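You operate a simulated robot arm through the tools that you are given. There is no shell and no other tool. Be economical: measure what you need, move in short steps, check, and stop when the job is done.

You run a simulated robot arm. Do the job below in one go: nothing can be reset, and whatever is moved stays where it is left.

JOB
Wipe the paint drips off the packing bench with the pad.
Fine: the wiping pad lies in the grey drawer; put it back and shut the drawer. Set down upright: wiping pad. Where these are worked on the way, their far stop is far enough and under half their travel is too little: grey drawer. What is to be rubbed or washed off counts as gone when no trace of it is left.

The check looks at the end state, three seconds after you hand in, the way a careful person would. Anything else that was tipped, shoved, dropped, spilled or broken makes it a failure.

ROBOT AND FRAMES
A 7-joint arm with a fingered hand on a trunk, on a base that drives. Base frame: it is fixed to the floor where the robot stands at the start and does not move with it; the origin is under the middle of the robot, x ahead of it, y to its left, z up; the surface under the hand at the start is at about z = 0.75. Units: m, rad, N and s.
Its first joint turns from -2.897 to 2.897 rad. Places, roughly: blue lid (13x13x2 cm) [0.7, 0.7, 0.8]; grey drawer [1, 0.1, 0.6]; inside of the grey drawer [1, 0.1, 0.6]; paint drips [0.5, 0.7, 0.8]. Payload 3.7 kg.
Tool frame: the origin (TCP) lies between the finger pads and is the grasp point; the fingertips stand 0.025 m ahead of it; z points along the fingers, y is the line along which they close. The gripper opens to 0.088 m. The gripper's body begins 0.029 m behind the TCP. The gripper is a hand of 5 fingers: y runs from the thumb to the fingers, the wrist lies at [-0.013, -0.106, -0.174] in the tool frame, and closing takes about 1.5 s.
Orientation is that of the tool frame in the base frame, as a unit quaternion [w, x, y, z]. With the fingers straight down and the wrist toward the robot, the tool's x, y and z point along [0, 1, 0], [1, 0, 0] and [0, 0, -1] of the base frame.

CONTROLS
- The arm moves only by the tool nudge_tool. Its argument "steps" is a list of rows, each an object (a shift or turn left out is 0, a gripper value left out holds the last) with "jaw": the finger opening in mm, from 0 to 88; "travel": the shift along the tool's x, y, z in mm, a list of three; "dr": the turn, a rotation vector about the tool's x, y, z in rad, a list of three. In form: [{"jaw": jaw, "travel": [x, y, z], "dr": [rx, ry, rz]}, ...]. A call has 1 to 12 rows; each row is the pose to reach, as a shift and turn from the pose commanded when the call began, along the tool's axes at that moment. A row lasts 0.2 s, in which the tool goes at most 0.05 m and 0.15 rad; a call with a longer step from one row to the next is refused whole, and so is a gripper value outside its range. Where a pose cannot be reached the arm comes as near as it can. A force on the tool above 40 N (or 10 N above the force at the start of the call, whichever is more), or a blocked arm, ends the call early, and 0.2 s more pass. Each finger travels about 0.108 m/s and halts on what it meets, pressing with about 27 N; the grip force reading is that of the motor and also rises with nothing between the fingers. The clock runs only during rows and for 0.2 s after the last one: add rows that repeat a pose to give the fingers time. The reply holds the time, the measured pose of the TCP, the force on the tool along the base axes, the opening and the grip force, in the units named above and with some noise, with the torque about the TCP (base axes, N m) and any sound that the robot's microphone picked up, and new pictures: "views" is both (left out), scene, wrist or none.
- Cameras (640 x 400 px; columns grow to the right, rows downward): "scene" is now at [0.1742, 0.263, 1.274]; the picture's right is [0.47, -0.88, 0.00], its down [-0.63, -0.34, -0.70] and it looks along [0.62, 0.33, -0.71] (base axes); focal length 262 px, centre (320, 200). "wrist" rides on the gripper at [0.059, -0.079, -0.105] in the tool frame; the picture's right is [-0.73, 0.32, -0.61], its down [-0.62, -0.68, 0.38] and it looks along [-0.29, 0.66, 0.70] (tool axes); focal length 234 px, centre (320, 200). There is no depth. A picture from a camera that has moved, and an enlarged one, comes with that camera's place and axes in the base frame and with its lens.
- steer(legs): drives the robot by 1 to 6 legs, each [ahead, left, turn to the left] in m, m and rad, along the robot's own axes; the way and the turn of a leg run together, so that a leg with both is an arc; at most 1.5 m and 3.142 rad a leg. The arm and the cameras ride along, it lands a little off, and it stops where it bumps. It gives what a move gives, and a new picture of the scene camera.
- grasp_type(shape): the hand has 5 fingers and takes this shape, open, in about a second: jaw (thumb against the fingers, like two jaws); tri (thumb and two fingers); tip (a fingertip pinch); poke (one finger out to press); point (the index stretched); flat (the hand flat); cup (the hand cupped); fist (a fist). The gripper value then closes the fingers along that shape, each until it touches; the sizes above hold for jaw. It gives what a move gives, with no picture.
- turn_head(pan, tilt): turns the head with the scene camera to pan (to the left, within 2.094 rad either way) and tilt (down, from -0.506 to 1.204), counted from straight ahead of the robot. It gives what a move gives, and a new picture of the scene camera.
- zoom(camera, box): a new picture of the part [left, top, right, bottom] of that camera's present view, enlarged. The clock stands still meanwhile.
- hand_in(): hands the job in; it is judged then, once.

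Go step by step. Nothing tells you exact positions but the pictures and the camera data: compare them with the known pose of the tool, close in by small moves and look again before you grip or let go. The budget is 120 turns and 260 pictures, counting those below and the enlarged ones. Unless the task says otherwise, let go and move clear before handing in, and close with one line.

The tools are called after "Request:" as a command line: name --argument value ..., lists and objects as JSON in quotes. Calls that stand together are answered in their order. nudge_tool: Moves the arm, as the interface text tells. Its arguments: {"type":"object","properties":{"steps":{"type":"array","items":{"type":"object","properties":{"jaw":{"type":"number"},"travel":{"type":"array","items":{"type":"number"}},"dr":{"type":"array","items":{"type":"number"}}}}},"views":{"type":"string","enum":["both","scene","wrist","none"]}},"required":["steps"]} The other tools are called the same way: grasp_type (shape) gives the hand a shape; steer (legs) drives the base; turn_head (pan, tilt) turns the head that bears the scene camera; zoom (camera, box) takes an enlarged picture of a part of a camera's view; hand_in () hands the job in.

At the start:

```text
t: 0.0
ee_pos: [0.7574, 0.194, 1.0067]
ee_rot: [0.0, 0.707, 0.707, -0.001]
contact_force: [-0.1, -0.1, -0.8]
torque: [0.0, -0.01, 0.02]
gripper_width: 0.0875
grasp_force: 0.1
shape: jaw
robot x, y, heading: [-0.0005, -0.0004, -0.002]
head pan, tilt: [0.49, 0.794]
```

scene: 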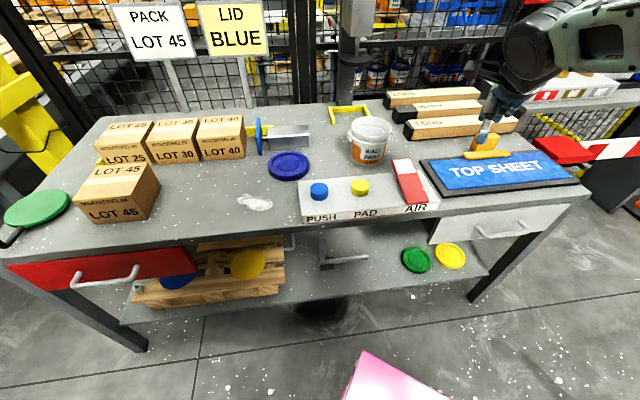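
wrist: 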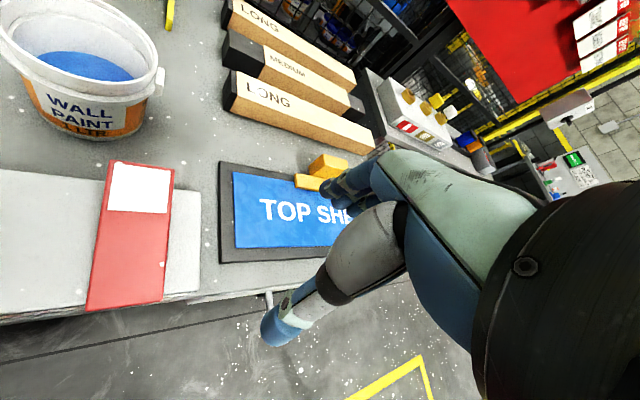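

The bench stands turned about 37° from the robot; the grey drawer is at the right front and the drips are the white patch near (0.54, 0.66). I'll look closer at the drawer and the drips first.

Request:
zoom --camera "scene" --box '[400, 130, 620, 300]'

Request:
zoom --camera "scene" --box '[180, 120, 440, 280]'

Request:
turn_head --pan 0.0 --tilt 1.0

```text
2.35 times, centred on (510, 215) of scene
camera zoom: at [0.1742, 0.263, 1.274], right [0.47, -0.88, 0.0], down [-0.63, -0.34, -0.7], along [0.62, 0.33, -0.71], focal length 616 px, centre (-127, 165)
```

zoom: 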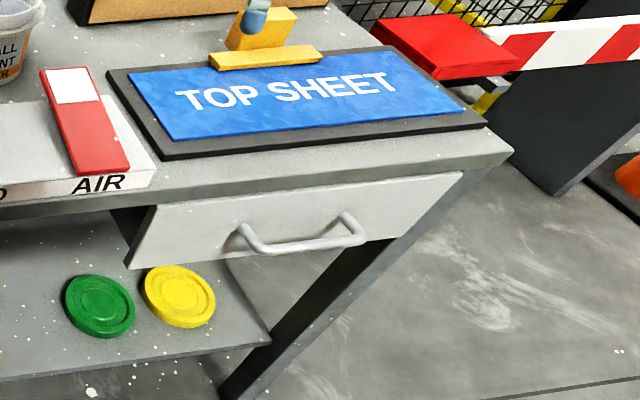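

```text
2.46 times, centred on (310, 200) of scene
camera zoom: at [0.1742, 0.263, 1.274], right [0.47, -0.88, 0.0], down [-0.63, -0.34, -0.7], along [0.62, 0.33, -0.71], focal length 644 px, centre (345, 200)
```

zoom: 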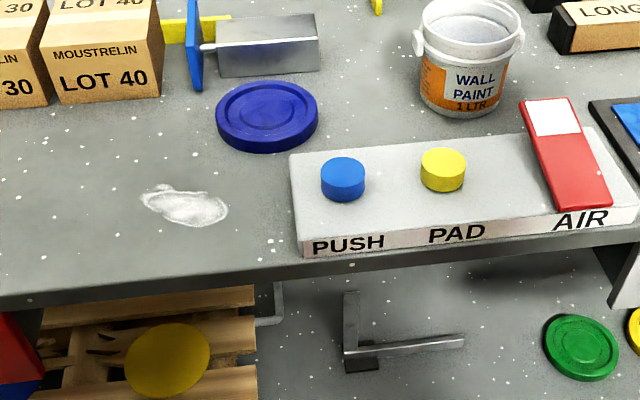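

```text
t: 0.9
ee_pos: [0.7578, 0.1931, 1.0059]
ee_rot: [0.0, 0.707, 0.707, 0.001]
contact_force: [-0.4, 0.5, -0.5]
torque: [0.0, -0.01, -0.03]
gripper_width: 0.0876
grasp_force: 0.0
shape: jaw
robot x, y, heading: [-0.0007, -0.0005, -0.003]
head pan, tilt: [0.0, 1.0]
camera scene: at [0.1725, 0.2251, 1.2585], right [0.0, -1.0, 0.0], down [-0.84, 0.0, -0.54], along [0.54, 0.0, -0.84], focal length 262 px, centre (320, 200)
```

scene: 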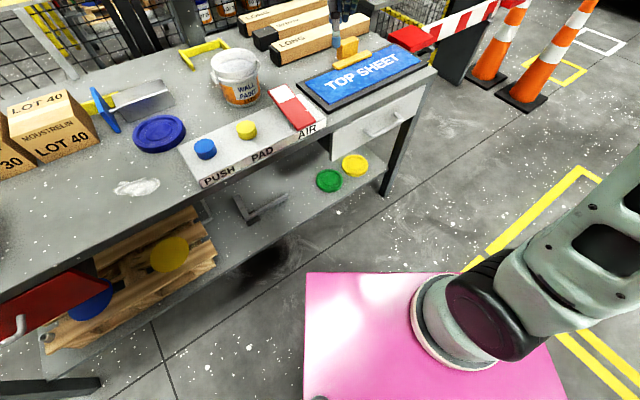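

The pink shape is the robot's own trunk. The drawer handle is at about (0.85, 0.0, 0.65), and its bar runs along the bench front. I'll turn the hand to face the bench squarely and bring it in front of the drawer.

Request:
nudge_tool --steps '[{"travel": [-45, -5, 0], "dr": [0, 0, -0.13]}, {"travel": [-90, -10, 0], "dr": [0, 0, -0.26]}, {"travel": [-135, -15, 0], "dr": [0, 0, -0.39]}, {"travel": [-180, -20, 0], "dr": [0, 0, -0.52]}, {"travel": [-225, -23, 10], "dr": [0, 0, -0.65]}, {"travel": [-260, -23, 40], "dr": [0, 0, -0.65]}, {"travel": [-283, -23, 80], "dr": [0, 0, -0.65]}, {"travel": [-283, -23, 120], "dr": [0, 0, -0.65]}, {"travel": [-283, -23, 120], "dr": [0, 0, -0.65]}]' --views "both"

```text
t: 2.9
ee_pos: [0.7341, -0.0907, 0.8874]
ee_rot: [0.0, 0.445, 0.895, 0.0]
contact_force: [0.2, -0.1, -0.7]
torque: [0.01, -0.03, 0.02]
gripper_width: 0.0873
grasp_force: 0.1
shape: jaw
robot x, y, heading: [-0.0023, -0.0022, -0.001]
head pan, tilt: [0.0, 1.0]
camera scene: at [0.1724, 0.2249, 1.2585], right [0.0, -1.0, 0.0], down [-0.84, 0.0, -0.54], along [0.54, 0.0, -0.84], focal length 262 px, centre (320, 200)
camera wrist: at [0.6353, -0.091, 0.9906], right [0.7, -0.38, 0.61], down [-0.17, -0.91, -0.38], along [0.7, 0.17, -0.7], focal length 234 px, centre (320, 200)
```

scene: 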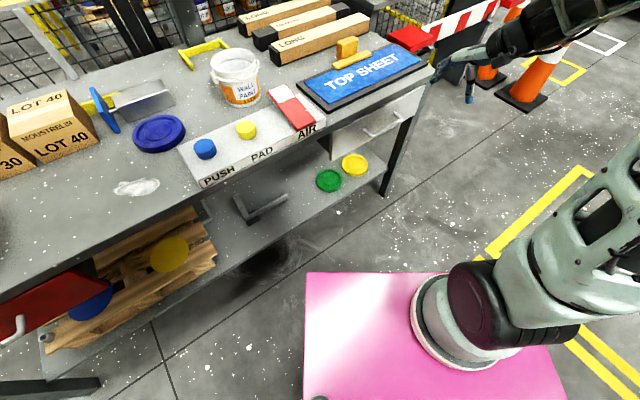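
wrist: 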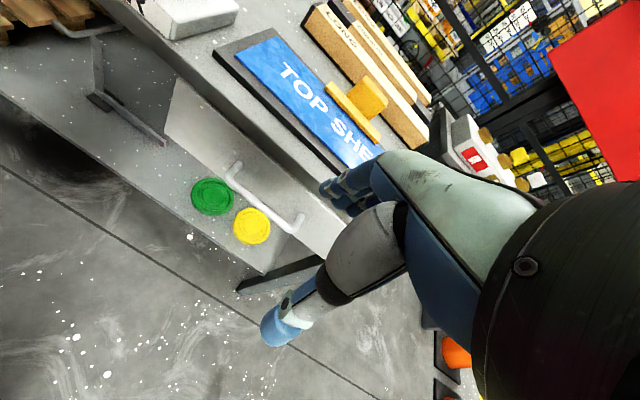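

Request:
zoom --camera "scene" --box '[320, 60, 460, 200]'

Request:
zoom --camera "wrist" --box '[150, 60, 350, 280]'

```text
2.86 times, centred on (390, 130) of scene
camera zoom: at [0.1724, 0.2249, 1.2585], right [0.0, -1.0, 0.0], down [-0.84, 0.0, -0.54], along [0.54, 0.0, -0.84], focal length 748 px, centre (120, 400)
```

zoom: 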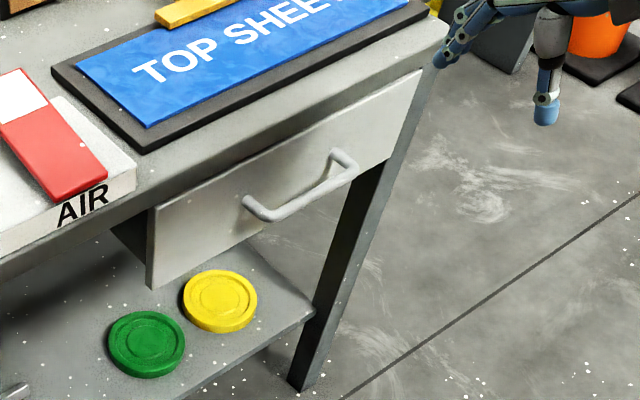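

```text
1.82 times, centred on (250, 170) of wrist
camera zoom: at [0.6353, -0.091, 0.9906], right [0.7, -0.38, 0.61], down [-0.17, -0.91, -0.38], along [0.7, 0.17, -0.7], focal length 426 px, centre (447, 254)
```

zoom: 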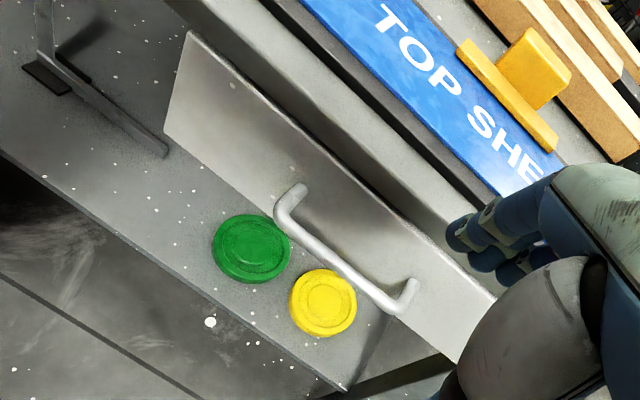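

The handle bar is centred at about (0.846, 0.01, 0.65) and stands out about 4 cm from the drawer face. I'll tilt the hand inward about 60° at the standoff, then check.

Request:
nudge_tool --steps '[{"jaw": 60, "travel": [0, 0, 20], "dr": [-0.14, 0, 0]}, {"travel": [0, 0, 40], "dr": [-0.28, 0, 0]}, {"travel": [0, 0, 60], "dr": [-0.42, 0, 0]}, {"travel": [0, 0, 80], "dr": [-0.56, 0, 0]}, {"travel": [0, 0, 100], "dr": [-0.7, 0, 0]}, {"travel": [0, 0, 120], "dr": [-0.84, 0, 0]}, {"travel": [0, 0, 140], "dr": [-0.95, 0, 0]}, {"travel": [0, 0, 160], "dr": [-1.05, 0, 0]}, {"travel": [0, 0, 180], "dr": [-1.05, 0, 0]}, {"travel": [0, 0, 180], "dr": [-1.05, 0, 0]}]' --views "both"

```text
t: 5.1
ee_pos: [0.7481, -0.0915, 0.718]
ee_rot: [0.221, 0.385, 0.775, 0.449]
contact_force: [-0.1, 0.4, -0.3]
torque: [0.02, 0.01, 0.01]
gripper_width: 0.0605
grasp_force: 0.0
shape: jaw
out of reach, approached as far as the arm can: row 8, 9, 10
robot x, y, heading: [-0.0004, -0.0014, -0.001]
head pan, tilt: [0.0, 1.0]
camera scene: at [0.1724, 0.225, 1.2585], right [0.0, -1.0, 0.0], down [-0.84, 0.0, -0.54], along [0.54, 0.0, -0.84], focal length 262 px, centre (320, 200)
camera wrist: at [0.6095, -0.1227, 0.7018], right [0.15, -0.8, 0.58], down [0.37, -0.5, -0.78], along [0.92, 0.33, 0.22], focal length 234 px, centre (320, 200)
```

scene: 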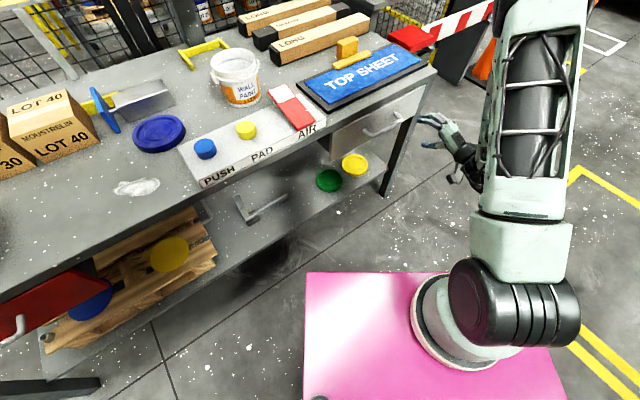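
wrist: 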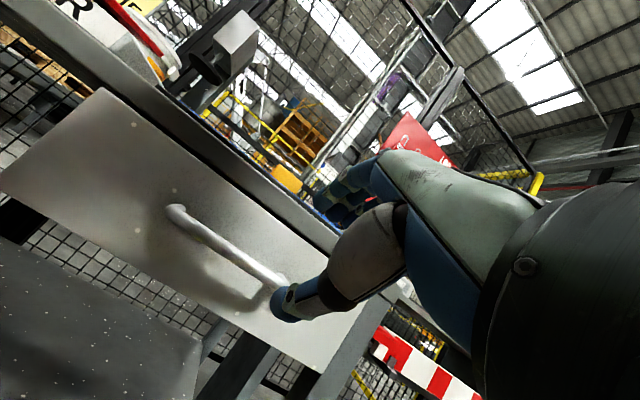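

The hand is tilted, but that pose sat at the arm's near limit. I'll advance toward the bar, where there is more room, and measure again.

Request:
nudge_tool --steps '[{"travel": [5, 10, 35]}, {"travel": [10, 20, 69]}, {"travel": [10, 20, 69]}]' --views "both"

```text
t: 5.9
ee_pos: [0.7987, -0.0411, 0.7007]
ee_rot: [0.222, 0.384, 0.775, 0.45]
contact_force: [0.0, 0.6, 0.4]
torque: [-0.01, 0.0, -0.02]
gripper_width: 0.0602
grasp_force: 0.1
shape: jaw
robot x, y, heading: [0.0007, -0.0021, -0.001]
head pan, tilt: [0.0, 1.0]
camera scene: at [0.1725, 0.225, 1.2585], right [0.0, -1.0, 0.0], down [-0.84, 0.0, -0.54], along [0.54, 0.0, -0.84], focal length 262 px, centre (320, 200)
camera wrist: at [0.6591, -0.073, 0.6839], right [0.15, -0.8, 0.58], down [0.37, -0.5, -0.78], along [0.92, 0.33, 0.22], focal length 234 px, centre (320, 200)
```

scene: 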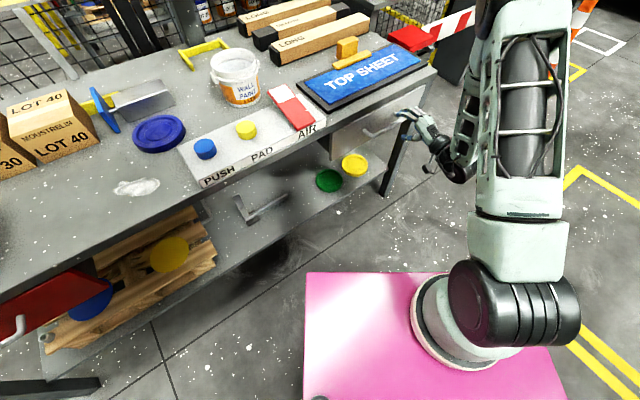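
wrist: 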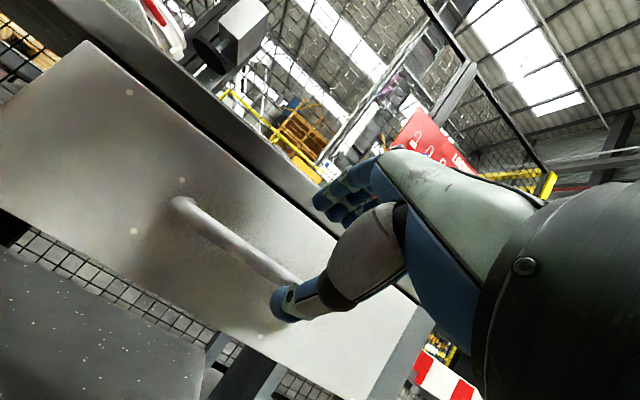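

The bar is at z ≈ 0.66. I'll drop to its height first, then slide forward with the fingers above the bar and the thumb below.

Request:
nudge_tool --steps '[{"travel": [6, -15, 9]}, {"travel": [12, -28, 16]}, {"travel": [12, -15, 39]}, {"travel": [12, -4, 60]}, {"travel": [12, -1, 65]}, {"travel": [12, -1, 65]}]' --views "both"

Request:
zoom --camera "scene" --box '[330, 60, 470, 200]'

```text
t: 7.3
ee_pos: [0.8361, 0.0013, 0.668]
ee_rot: [0.223, 0.385, 0.775, 0.449]
contact_force: [-12.3, -10.5, 5.5]
torque: [0.27, -0.39, 0.05]
gripper_width: 0.0573
grasp_force: 0.1
shape: jaw
robot x, y, heading: [0.0029, 0.0007, -0.0]
head pan, tilt: [0.0, 1.0]
camera scene: at [0.1718, 0.2246, 1.2586], right [0.0, -1.0, 0.0], down [-0.84, 0.0, -0.54], along [0.54, 0.0, -0.84], focal length 262 px, centre (320, 200)
camera wrist: at [0.6959, -0.0304, 0.652], right [0.15, -0.8, 0.58], down [0.37, -0.5, -0.78], along [0.92, 0.33, 0.22], focal length 234 px, centre (320, 200)
```

scene: 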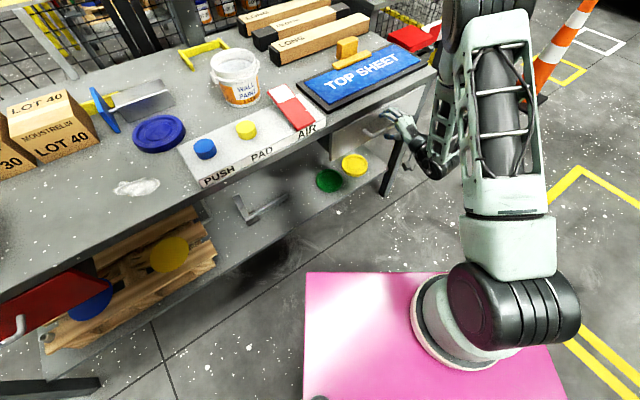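
wrist: 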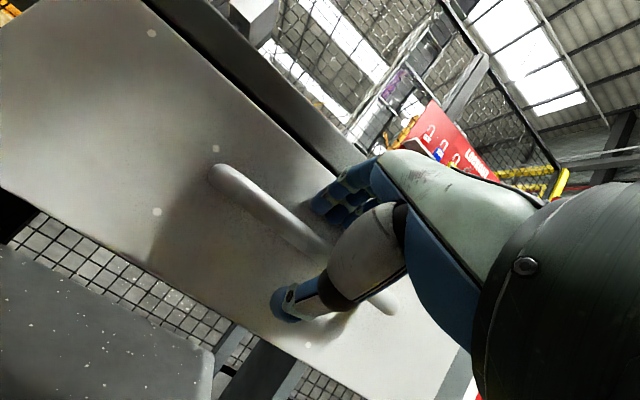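

```text
2.86 times, centred on (400, 130) of scene
camera zoom: at [0.1718, 0.2246, 1.2586], right [0.0, -1.0, 0.0], down [-0.84, 0.0, -0.54], along [0.54, 0.0, -0.84], focal length 748 px, centre (91, 400)
```

zoom: 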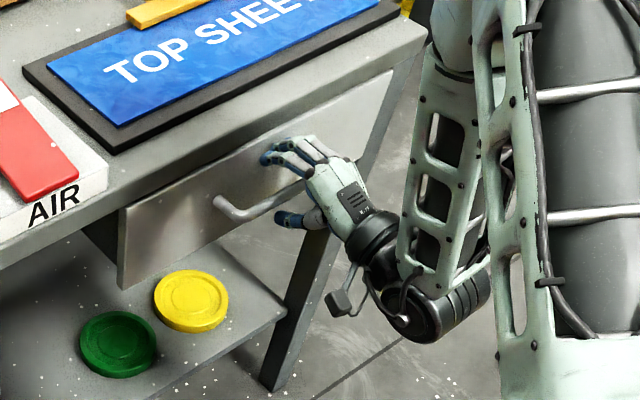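

The bar is now between the fingers and thumb, with the fingertips just touching the drawer face. I'll back off slightly and close.

Request:
nudge_tool --steps '[{"travel": [0, -4, -7], "jaw": 40}, {"travel": [0, -4, -7], "jaw": 20}, {"travel": [0, -4, -7], "jaw": 0}, {"travel": [0, -4, -7], "jaw": 0}, {"travel": [0, -4, -7], "jaw": 0}, {"travel": [0, -4, -7], "jaw": 0}, {"travel": [0, -4, -7], "jaw": 0}]' --views "both"

Request:
zoom --camera "scene" --box '[330, 60, 470, 200]'

```text
t: 8.9
ee_pos: [0.8303, -0.0026, 0.6686]
ee_rot: [0.222, 0.384, 0.776, 0.449]
contact_force: [1.6, 2.6, -13.4]
torque: [-0.11, -0.06, 0.0]
gripper_width: 0.0066
grasp_force: 27.1
shape: jaw
robot x, y, heading: [-0.0012, 0.0008, 0.001]
head pan, tilt: [0.0, 1.0]
camera scene: at [0.173, 0.225, 1.2584], right [0.0, -1.0, 0.0], down [-0.84, 0.0, -0.54], along [0.54, 0.0, -0.84], focal length 262 px, centre (320, 200)
camera wrist: at [0.6902, -0.0345, 0.6511], right [0.15, -0.8, 0.58], down [0.37, -0.5, -0.78], along [0.92, 0.33, 0.22], focal length 234 px, centre (320, 200)
```

scene: 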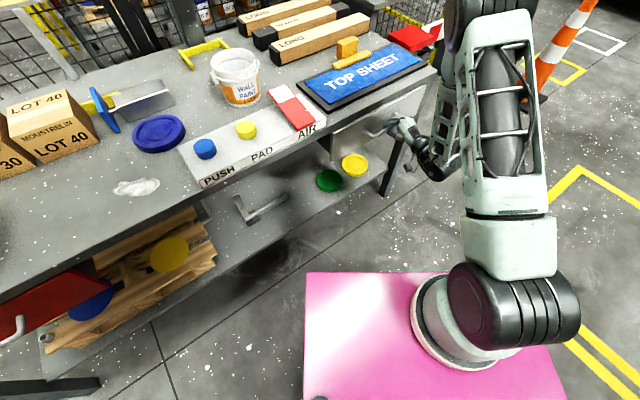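
wrist: 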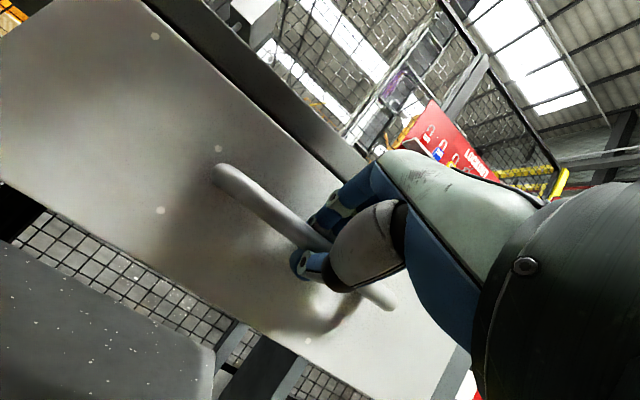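

```text
2.86 times, centred on (400, 130) of scene
camera zoom: at [0.173, 0.225, 1.2584], right [0.0, -1.0, 0.0], down [-0.84, 0.0, -0.54], along [0.54, 0.0, -0.84], focal length 748 px, centre (91, 400)
```

zoom: 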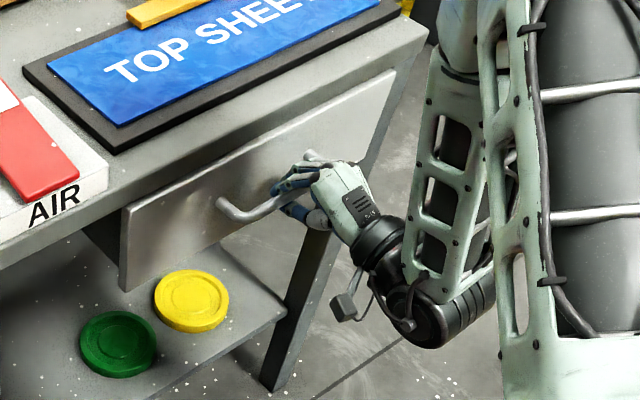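

The hand holds the bar, so I'll pull the drawer by driving the base straight away from the bench, a short leg first.

Request:
steer --legs '[[-0.08, -0.0605, 0]]'

```text
t: 10.1
ee_pos: [0.7494, -0.0629, 0.6677]
ee_rot: [0.222, 0.384, 0.776, 0.448]
contact_force: [-6.3, 12.1, -15.7]
torque: [-0.05, 0.06, 0.14]
gripper_width: 0.0071
grasp_force: 27.5
shape: jaw
robot x, y, heading: [-0.0804, -0.0615, 0.002]
head pan, tilt: [0.0, 1.0]
camera scene: at [0.0931, 0.1642, 1.2584], right [0.0, -1.0, 0.0], down [-0.84, 0.0, -0.54], along [0.54, 0.0, -0.84], focal length 262 px, centre (320, 200)
```

scene: 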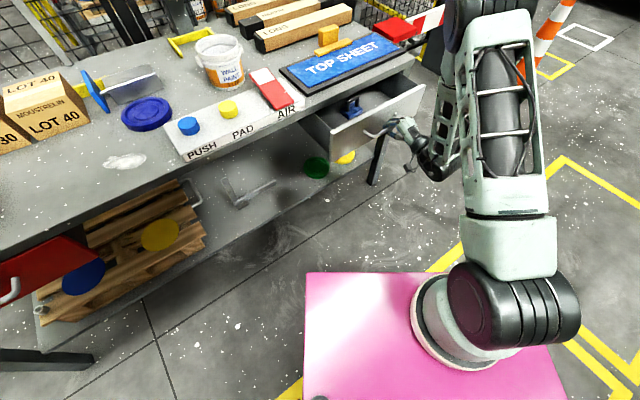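

The drawer slides out and a blue pad shows inside. The side force suggests the true pull direction is slightly nearer my x axis, so I'll correct that and keep pulling.

Request:
steer --legs '[[-0.085, -0.053, 0]]'

```text
t: 11.2
ee_pos: [0.6632, -0.1183, 0.6673]
ee_rot: [0.222, 0.385, 0.775, 0.448]
contact_force: [11.7, -14.6, -17.5]
torque: [-0.16, 0.0, -0.06]
gripper_width: 0.0076
grasp_force: 26.9
shape: jaw
robot x, y, heading: [-0.1639, -0.1126, 0.002]
head pan, tilt: [0.0, 1.0]
camera scene: at [0.0076, 0.1103, 1.2584], right [0.0, -1.0, 0.0], down [-0.84, 0.0, -0.54], along [0.54, 0.0, -0.84], focal length 262 px, centre (320, 200)
```

scene: 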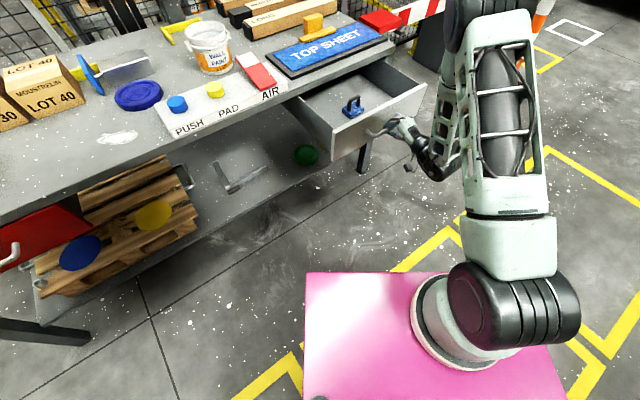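

About 20 cm open; I'll pull some more with the direction evened out.

Request:
steer --legs '[[-0.044, -0.042, 0]]'

Request:
zoom --camera "scene" --box '[270, 40, 450, 170]'

```text
t: 12.2
ee_pos: [0.618, -0.1576, 0.6673]
ee_rot: [0.221, 0.383, 0.776, 0.449]
contact_force: [-8.8, 13.1, -16.4]
torque: [-0.01, 0.13, 0.18]
gripper_width: 0.0081
grasp_force: 26.9
shape: jaw
robot x, y, heading: [-0.2073, -0.1534, 0.0]
head pan, tilt: [0.0, 1.0]
camera scene: at [-0.0379, 0.0692, 1.2584], right [0.0, -1.0, 0.0], down [-0.84, 0.0, -0.54], along [0.54, 0.0, -0.84], focal length 262 px, centre (320, 200)
```

scene: 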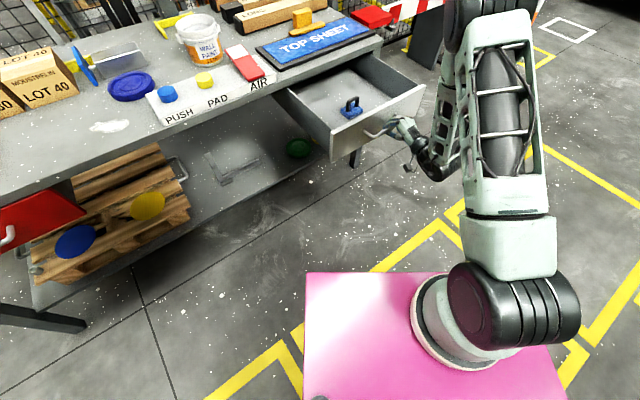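

```text
3.08 times, centred on (360, 105) of scene
camera zoom: at [-0.0379, 0.0692, 1.2584], right [0.0, -1.0, 0.0], down [-0.84, 0.0, -0.54], along [0.54, 0.0, -0.84], focal length 805 px, centre (197, 492)
```

zoom: 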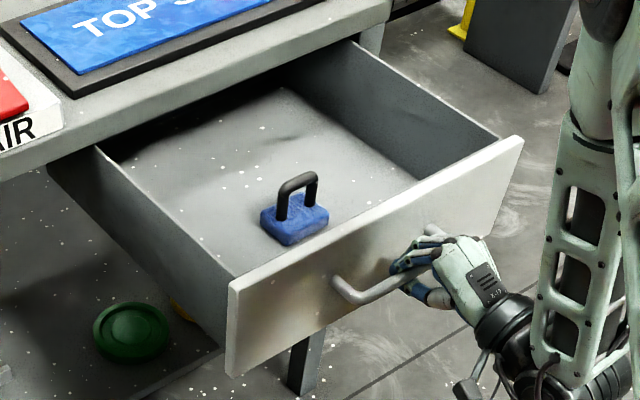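

The drawer is about 26 cm open, and the pad with its black arched handle lies near the front. I'll release the bar and back away.

Request:
nudge_tool --steps '[{"jaw": 30}, {"jaw": 60}, {"jaw": 60}, {"jaw": 60}, {"jaw": 60, "travel": [0, -18, -30]}, {"jaw": 60, "travel": [0, -36, -62]}, {"travel": [0, -36, -62]}]' --views "both"

```text
t: 13.8
ee_pos: [0.5699, -0.2008, 0.6708]
ee_rot: [0.22, 0.385, 0.776, 0.448]
contact_force: [-0.1, -0.1, 0.8]
torque: [0.03, 0.05, -0.02]
gripper_width: 0.0597
grasp_force: 0.0
shape: jaw
out of reach, approached as far as the arm can: row 6, 7
robot x, y, heading: [-0.2128, -0.1532, 0.002]
head pan, tilt: [0.0, 1.0]
camera scene: at [-0.0382, 0.0689, 1.2585], right [0.0, -1.0, 0.0], down [-0.84, 0.0, -0.54], along [0.54, 0.0, -0.84], focal length 262 px, centre (320, 200)
camera wrist: at [0.4294, -0.2334, 0.6562], right [0.15, -0.8, 0.58], down [0.37, -0.5, -0.78], along [0.92, 0.33, 0.22], focal length 234 px, centre (320, 200)
```

scene: 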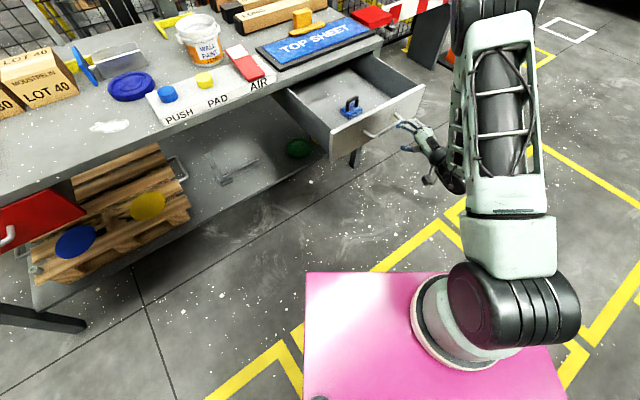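
wrist: 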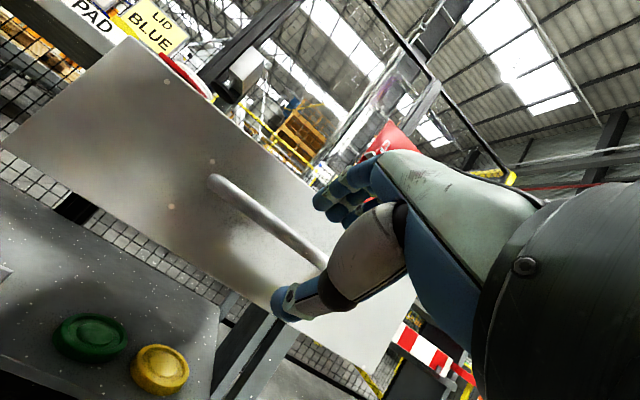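

The hand is clear. The pad handle top is at about (0.732, −0.042, 0.70), its bar parallel to the drawer front. I'll lift, straighten the hand to point down, and then go over the pad.

Request:
nudge_tool --steps '[{"jaw": 80, "travel": [0, 30, -18]}, {"travel": [0, 65, -38], "dr": [0.14, 0, 0]}, {"travel": [0, 100, -58], "dr": [0.28, 0, 0]}, {"travel": [0, 135, -78], "dr": [0.42, 0, 0]}, {"travel": [0, 165, -95], "dr": [0.56, 0, 0]}, {"travel": [0, 180, -95], "dr": [0.7, 0, 0]}, {"travel": [0, 195, -85], "dr": [0.84, 0, 0]}, {"travel": [0, 210, -65], "dr": [0.95, 0, 0]}, {"travel": [0, 220, -45], "dr": [1.05, 0, 0]}, {"travel": [0, 220, -45], "dr": [1.05, 0, 0]}]' --views "both"

```text
t: 16.0
ee_pos: [0.6246, -0.1569, 0.8859]
ee_rot: [-0.001, 0.444, 0.896, -0.001]
contact_force: [0.1, 0.1, 0.1]
torque: [0.03, 0.0, -0.04]
gripper_width: 0.0798
grasp_force: 0.0
shape: jaw
robot x, y, heading: [-0.2092, -0.1557, 0.002]
head pan, tilt: [0.0, 1.0]
camera scene: at [-0.0383, 0.0689, 1.2585], right [0.0, -1.0, 0.0], down [-0.84, 0.0, -0.54], along [0.54, 0.0, -0.84], focal length 262 px, centre (320, 200)
camera wrist: at [0.5267, -0.1588, 0.9896], right [0.7, -0.38, 0.61], down [-0.16, -0.91, -0.38], along [0.7, 0.17, -0.7], focal length 234 px, centre (320, 200)
```

scene: 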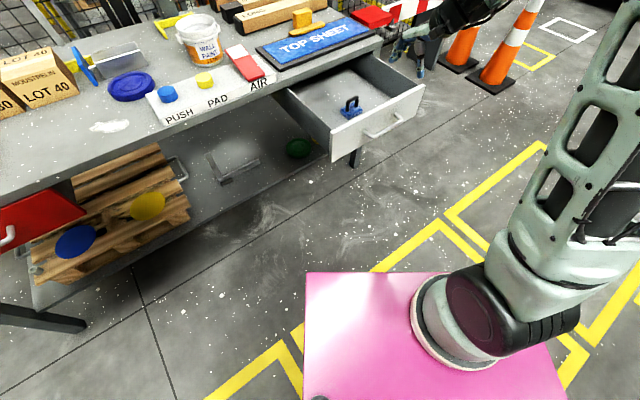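
wrist: 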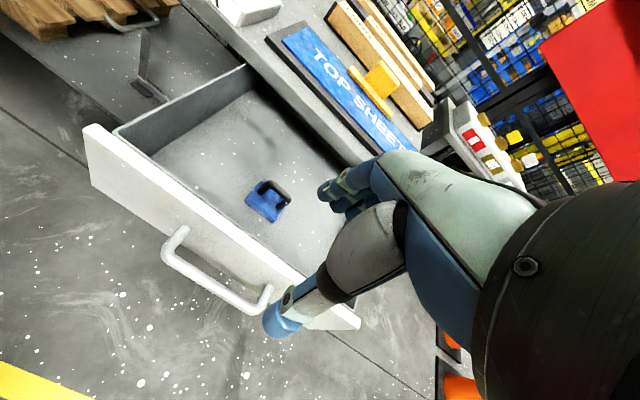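

Request:
zoom --camera "wrist" --box '[210, 150, 330, 250]'

Request:
zoom --camera "scene" --box '[310, 75, 400, 135]'

```text
4.00 times, centred on (270, 200) of wrist
camera zoom: at [0.5267, -0.1588, 0.9896], right [0.7, -0.38, 0.61], down [-0.16, -0.91, -0.38], along [0.7, 0.17, -0.7], focal length 937 px, centre (520, 200)
```

zoom: 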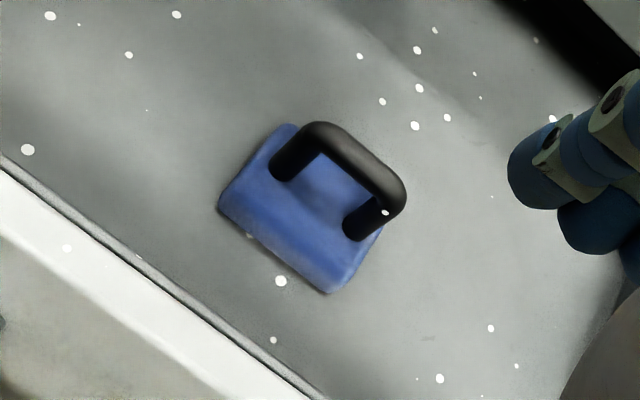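

```text
6.67 times, centred on (355, 105) of scene
camera zoom: at [-0.0383, 0.0689, 1.2585], right [0.0, -1.0, 0.0], down [-0.84, 0.0, -0.54], along [0.54, 0.0, -0.84], focal length 1745 px, centre (87, 833)
```

zoom: 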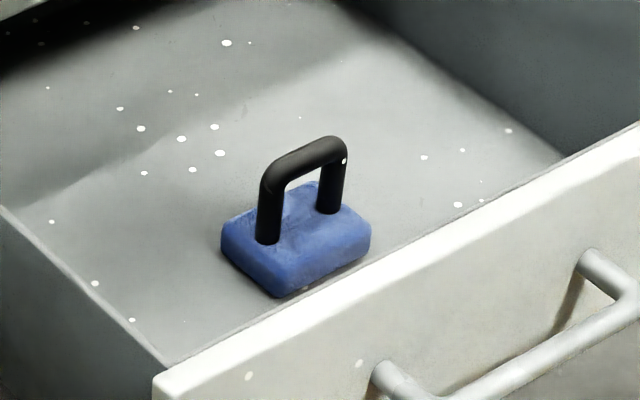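

The pad's handle top is at about (0.767, −0.047, 0.67), near the edge of reach. I'll drive 12 cm ahead and then move above it.

Request:
steer --legs '[[0.12, 0.0, 0]]'

```text
t: 17.2
ee_pos: [0.7441, -0.1579, 0.8856]
ee_rot: [-0.001, 0.443, 0.897, -0.001]
contact_force: [-0.2, 0.2, -1.2]
torque: [0.05, 0.02, 0.0]
gripper_width: 0.0801
grasp_force: 0.0
shape: jaw
robot x, y, heading: [-0.0927, -0.1562, 0.004]
head pan, tilt: [0.0, 1.0]
camera scene: at [0.0807, 0.0692, 1.2585], right [0.0, -1.0, 0.0], down [-0.84, 0.0, -0.54], along [0.54, 0.0, -0.84], focal length 262 px, centre (320, 200)
```

scene: 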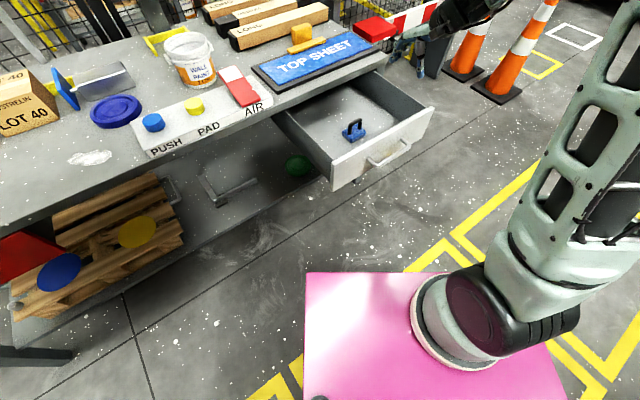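

Request:
nudge_tool --steps '[{"jaw": 70, "travel": [30, 35, 0]}, {"travel": [60, 70, 0]}, {"travel": [74, 86, 20]}, {"travel": [74, 86, 60]}, {"travel": [74, 86, 100]}, {"travel": [74, 86, 120]}, {"travel": [74, 86, 120]}]' --views "both"

Request:
zoom --camera "scene" --box '[310, 60, 430, 170]'

Request:
zoom --camera "wrist" --box '[190, 140, 430, 360]'

```text
t: 18.8
ee_pos: [0.7664, -0.0451, 0.7648]
ee_rot: [-0.002, 0.443, 0.896, 0.0]
contact_force: [0.1, 0.1, 0.9]
torque: [0.0, -0.01, -0.03]
gripper_width: 0.0703
grasp_force: 0.2
shape: jaw
robot x, y, heading: [-0.0963, -0.1549, -0.002]
head pan, tilt: [0.0, 1.0]
camera scene: at [0.0806, 0.0692, 1.2585], right [0.0, -1.0, 0.0], down [-0.84, 0.0, -0.54], along [0.54, 0.0, -0.84], focal length 262 px, centre (320, 200)
camera wrist: at [0.6682, -0.0462, 0.8691], right [0.7, -0.38, 0.61], down [-0.16, -0.91, -0.38], along [0.7, 0.17, -0.7], focal length 234 px, centre (320, 200)
```

scene: 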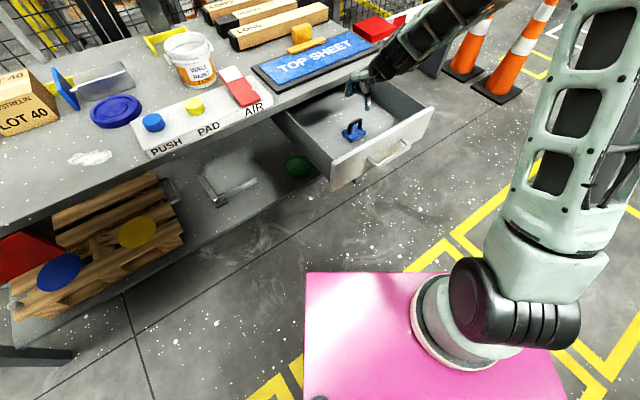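
wrist: 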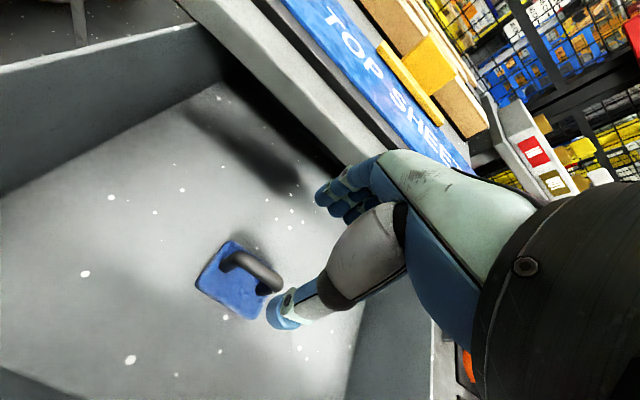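

```text
3.64 times, centred on (370, 115) of scene
camera zoom: at [0.0806, 0.0692, 1.2585], right [0.0, -1.0, 0.0], down [-0.84, 0.0, -0.54], along [0.54, 0.0, -0.84], focal length 952 px, centre (138, 509)
```

zoom: 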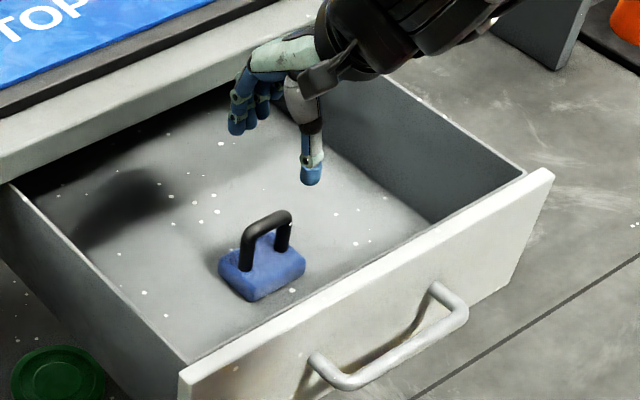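

```text
1.82 times, centred on (310, 250) of wrist
camera zoom: at [0.6682, -0.0462, 0.8691], right [0.7, -0.38, 0.61], down [-0.16, -0.91, -0.38], along [0.7, 0.17, -0.7], focal length 426 px, centre (338, 109)
```

zoom: 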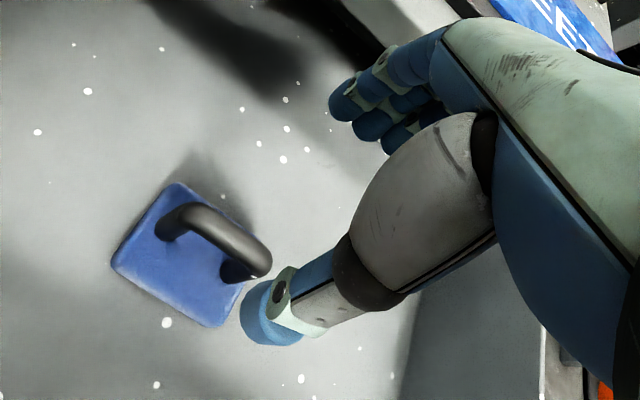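

The handle estimate agrees from both cameras, at (0.768, −0.048, 0.67). I'll go straight down and look before closing.

Request:
nudge_tool --steps '[{"travel": [-2, 1, 35]}, {"travel": [-4, 1, 70]}, {"travel": [-4, 1, 95]}, {"travel": [-4, 1, 95]}]' --views "both"

Request:
zoom --camera "scene" --box '[310, 60, 430, 170]'

```text
t: 19.8
ee_pos: [0.7698, -0.0486, 0.6685]
ee_rot: [-0.001, 0.443, 0.896, -0.001]
contact_force: [-0.3, 0.8, 0.9]
torque: [0.0, 0.06, -0.01]
gripper_width: 0.0702
grasp_force: 0.0
shape: jaw
robot x, y, heading: [-0.0974, -0.1545, 0.004]
head pan, tilt: [0.0, 1.0]
camera scene: at [0.0807, 0.0692, 1.2585], right [0.0, -1.0, 0.0], down [-0.84, 0.0, -0.54], along [0.54, 0.0, -0.84], focal length 262 px, centre (320, 200)
camera wrist: at [0.6719, -0.0492, 0.7733], right [0.7, -0.38, 0.61], down [-0.16, -0.91, -0.38], along [0.7, 0.17, -0.7], focal length 234 px, centre (320, 200)
```

scene: 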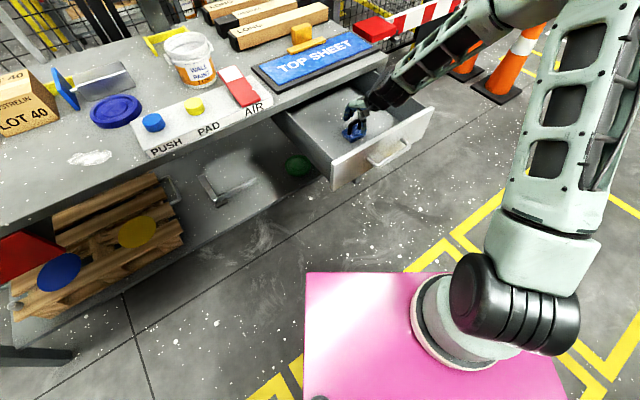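
wrist: 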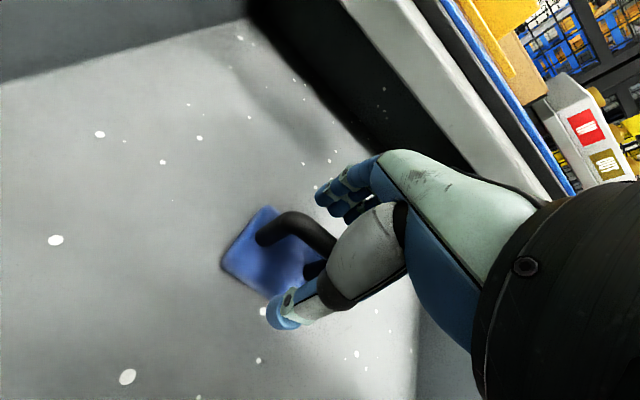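

```text
3.64 times, centred on (370, 115) of scene
camera zoom: at [0.0807, 0.0692, 1.2585], right [0.0, -1.0, 0.0], down [-0.84, 0.0, -0.54], along [0.54, 0.0, -0.84], focal length 952 px, centre (138, 509)
```

zoom: 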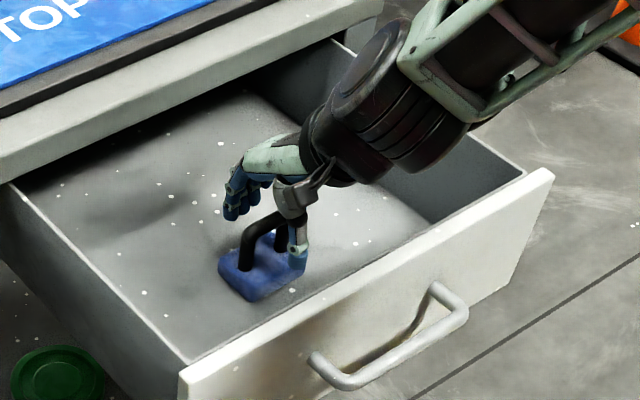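

The TCP sits on the middle of the handle bar with thumb and fingers on either side. I'll close now.

Request:
nudge_tool --steps '[{"jaw": 50}, {"jaw": 30}, {"jaw": 10}, {"jaw": 0}, {"jaw": 0}, {"jaw": 0}, {"jaw": 0}, {"jaw": 0}]' --views "wrist"

Request:
zoom --camera "scene" --box '[310, 60, 430, 170]'

```text
t: 21.6
ee_pos: [0.7713, -0.048, 0.6686]
ee_rot: [-0.001, 0.443, 0.897, -0.001]
contact_force: [0.3, -0.9, 0.2]
torque: [0.06, -0.03, 0.0]
gripper_width: 0.0019
grasp_force: 27.3
shape: jaw
robot x, y, heading: [-0.0935, -0.1566, 0.007]
head pan, tilt: [0.0, 1.0]
camera wrist: at [0.6719, -0.0491, 0.7735], right [0.7, -0.38, 0.61], down [-0.16, -0.91, -0.38], along [0.7, 0.17, -0.7], focal length 234 px, centre (320, 200)
```

wrist: 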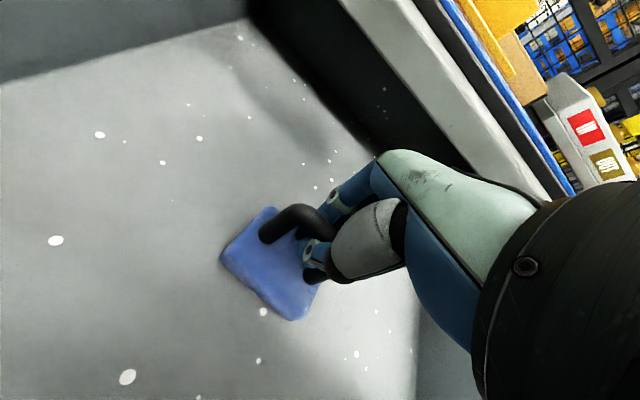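

```text
3.64 times, centred on (370, 115) of scene
camera zoom: at [0.0807, 0.0692, 1.2585], right [0.0, -1.0, 0.0], down [-0.84, 0.0, -0.54], along [0.54, 0.0, -0.84], focal length 952 px, centre (138, 509)
```

zoom: 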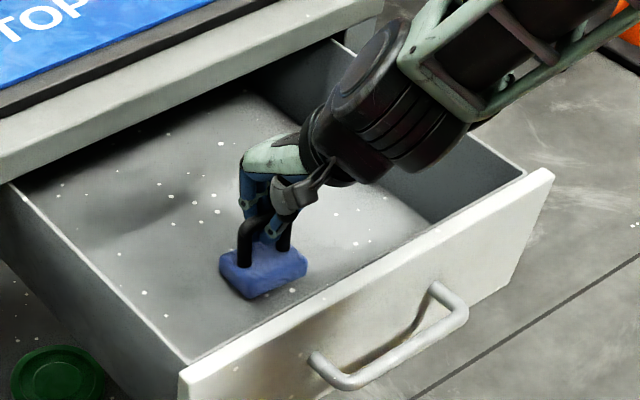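

The fingers closed around and under the bar. I'll lift and see whether the pad follows.

Request:
nudge_tool --steps '[{"travel": [0, 0, -15]}, {"travel": [0, 0, -40]}, {"travel": [0, 0, -80]}, {"travel": [0, 0, -120]}, {"travel": [0, 0, -160]}, {"travel": [0, 0, -200]}, {"travel": [0, 0, -210]}, {"travel": [0, 0, -210]}]' --views "both"

Request:
zoom --camera "wrist" --box '[190, 140, 430, 340]'

```text
t: 23.4
ee_pos: [0.7707, -0.0487, 0.879]
ee_rot: [-0.001, 0.444, 0.896, -0.001]
contact_force: [0.0, 0.0, -0.8]
torque: [0.01, -0.01, 0.0]
gripper_width: 0.0018
grasp_force: 27.6
shape: jaw
robot x, y, heading: [-0.0912, -0.1557, -0.0]
head pan, tilt: [0.0, 1.0]
camera scene: at [0.0807, 0.0692, 1.2585], right [0.0, -1.0, 0.0], down [-0.84, 0.0, -0.54], along [0.54, 0.0, -0.84], focal length 262 px, centre (320, 200)
camera wrist: at [0.6722, -0.0489, 0.9842], right [0.7, -0.38, 0.61], down [-0.16, -0.91, -0.38], along [0.7, 0.17, -0.7], focal length 234 px, centre (320, 200)
```

scene: 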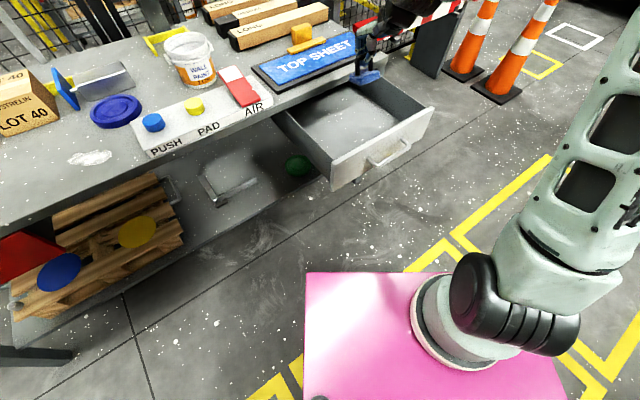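
wrist: 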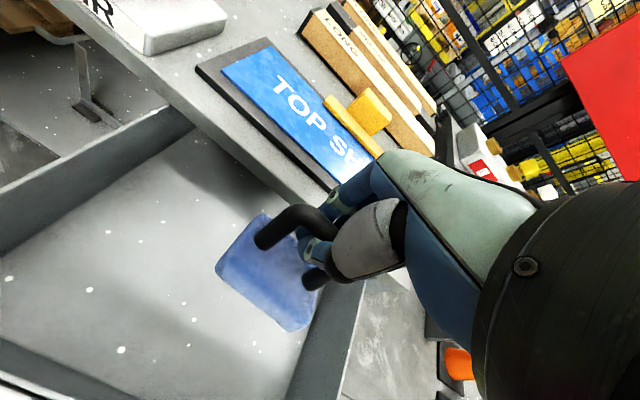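

```text
2.00 times, centred on (310, 240) of wrist
camera zoom: at [0.6722, -0.0489, 0.9842], right [0.7, -0.38, 0.61], down [-0.16, -0.91, -0.38], along [0.7, 0.17, -0.7], focal length 468 px, centre (340, 120)
```

zoom: 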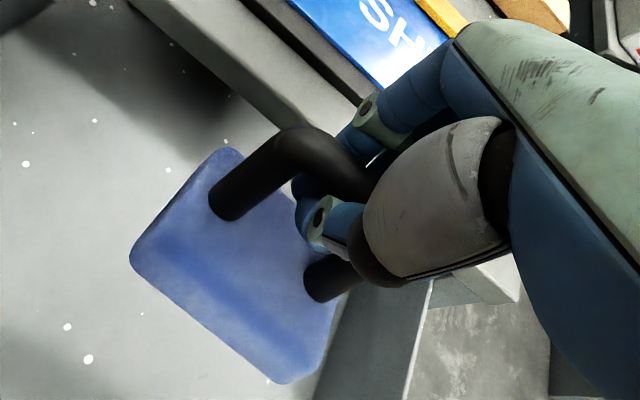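

The pad is held level. I'll raise it high, then drive left so the drips at about (0.535, 0.66) come within reach.

Request:
nudge_tool --steps '[{"travel": [0, 0, -40]}, {"travel": [0, 0, -80]}, {"travel": [0, -20, -110]}, {"travel": [0, -40, -120]}, {"travel": [0, -40, -120]}]' --views "none"

Request:
steer --legs '[[0.0, 0.26, 0]]'

Request:
turn_head --pan 0.5 --tilt 0.9

```text
t: 24.6
ee_pos: [0.7396, -0.0726, 0.9991]
ee_rot: [-0.001, 0.443, 0.896, -0.001]
contact_force: [-0.3, 0.4, -0.4]
torque: [0.01, -0.03, 0.01]
gripper_width: 0.0017
grasp_force: 26.6
shape: jaw
robot x, y, heading: [-0.095, -0.1576, 0.005]
head pan, tilt: [0.0, 1.0]
```

```text
t: 26.5
ee_pos: [0.7387, 0.189, 0.9996]
ee_rot: [-0.002, 0.442, 0.897, 0.0]
contact_force: [-0.3, 0.0, -0.6]
torque: [-0.01, -0.02, 0.02]
gripper_width: 0.0019
grasp_force: 27.3
shape: jaw
robot x, y, heading: [-0.0931, 0.1013, 0.002]
head pan, tilt: [0.0, 1.0]
camera scene: at [0.0791, 0.3287, 1.2585], right [0.0, -1.0, 0.0], down [-0.84, 0.0, -0.54], along [0.54, 0.0, -0.84], focal length 262 px, centre (320, 200)
```

scene: 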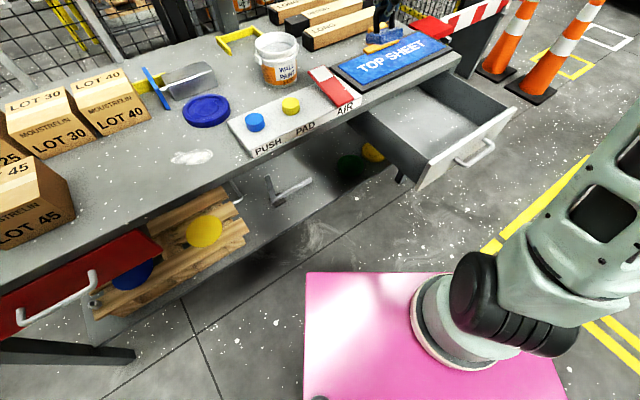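

```text
t: 27.4
ee_pos: [0.7392, 0.1887, 1.0001]
ee_rot: [-0.001, 0.441, 0.898, -0.001]
contact_force: [-0.5, -1.0, -0.6]
torque: [-0.01, -0.01, -0.03]
gripper_width: 0.0016
grasp_force: 27.0
shape: jaw
robot x, y, heading: [-0.0923, 0.1024, 0.007]
head pan, tilt: [0.499, 0.901]
camera scene: at [0.0756, 0.3647, 1.2657], right [0.48, -0.88, 0.0], down [-0.69, -0.38, -0.62], along [0.54, 0.3, -0.78], focal length 262 px, centre (320, 200)
```

scene: 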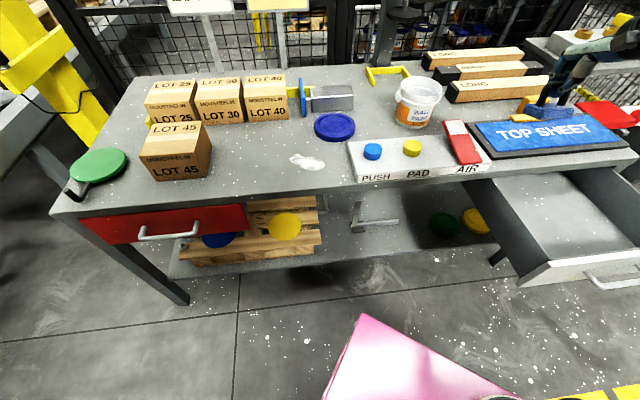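

Request:
zoom --camera "scene" --box '[270, 110, 370, 190]'

```text
5.00 times, centred on (320, 150) of scene
camera zoom: at [0.0756, 0.3647, 1.2657], right [0.48, -0.88, 0.0], down [-0.69, -0.38, -0.62], along [0.54, 0.3, -0.78], focal length 1309 px, centre (320, 450)
```

zoom: 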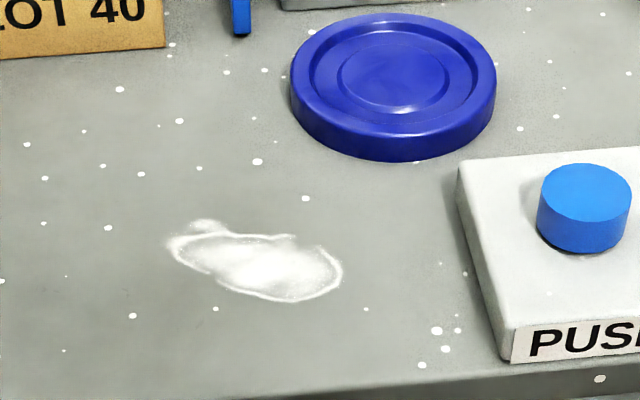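

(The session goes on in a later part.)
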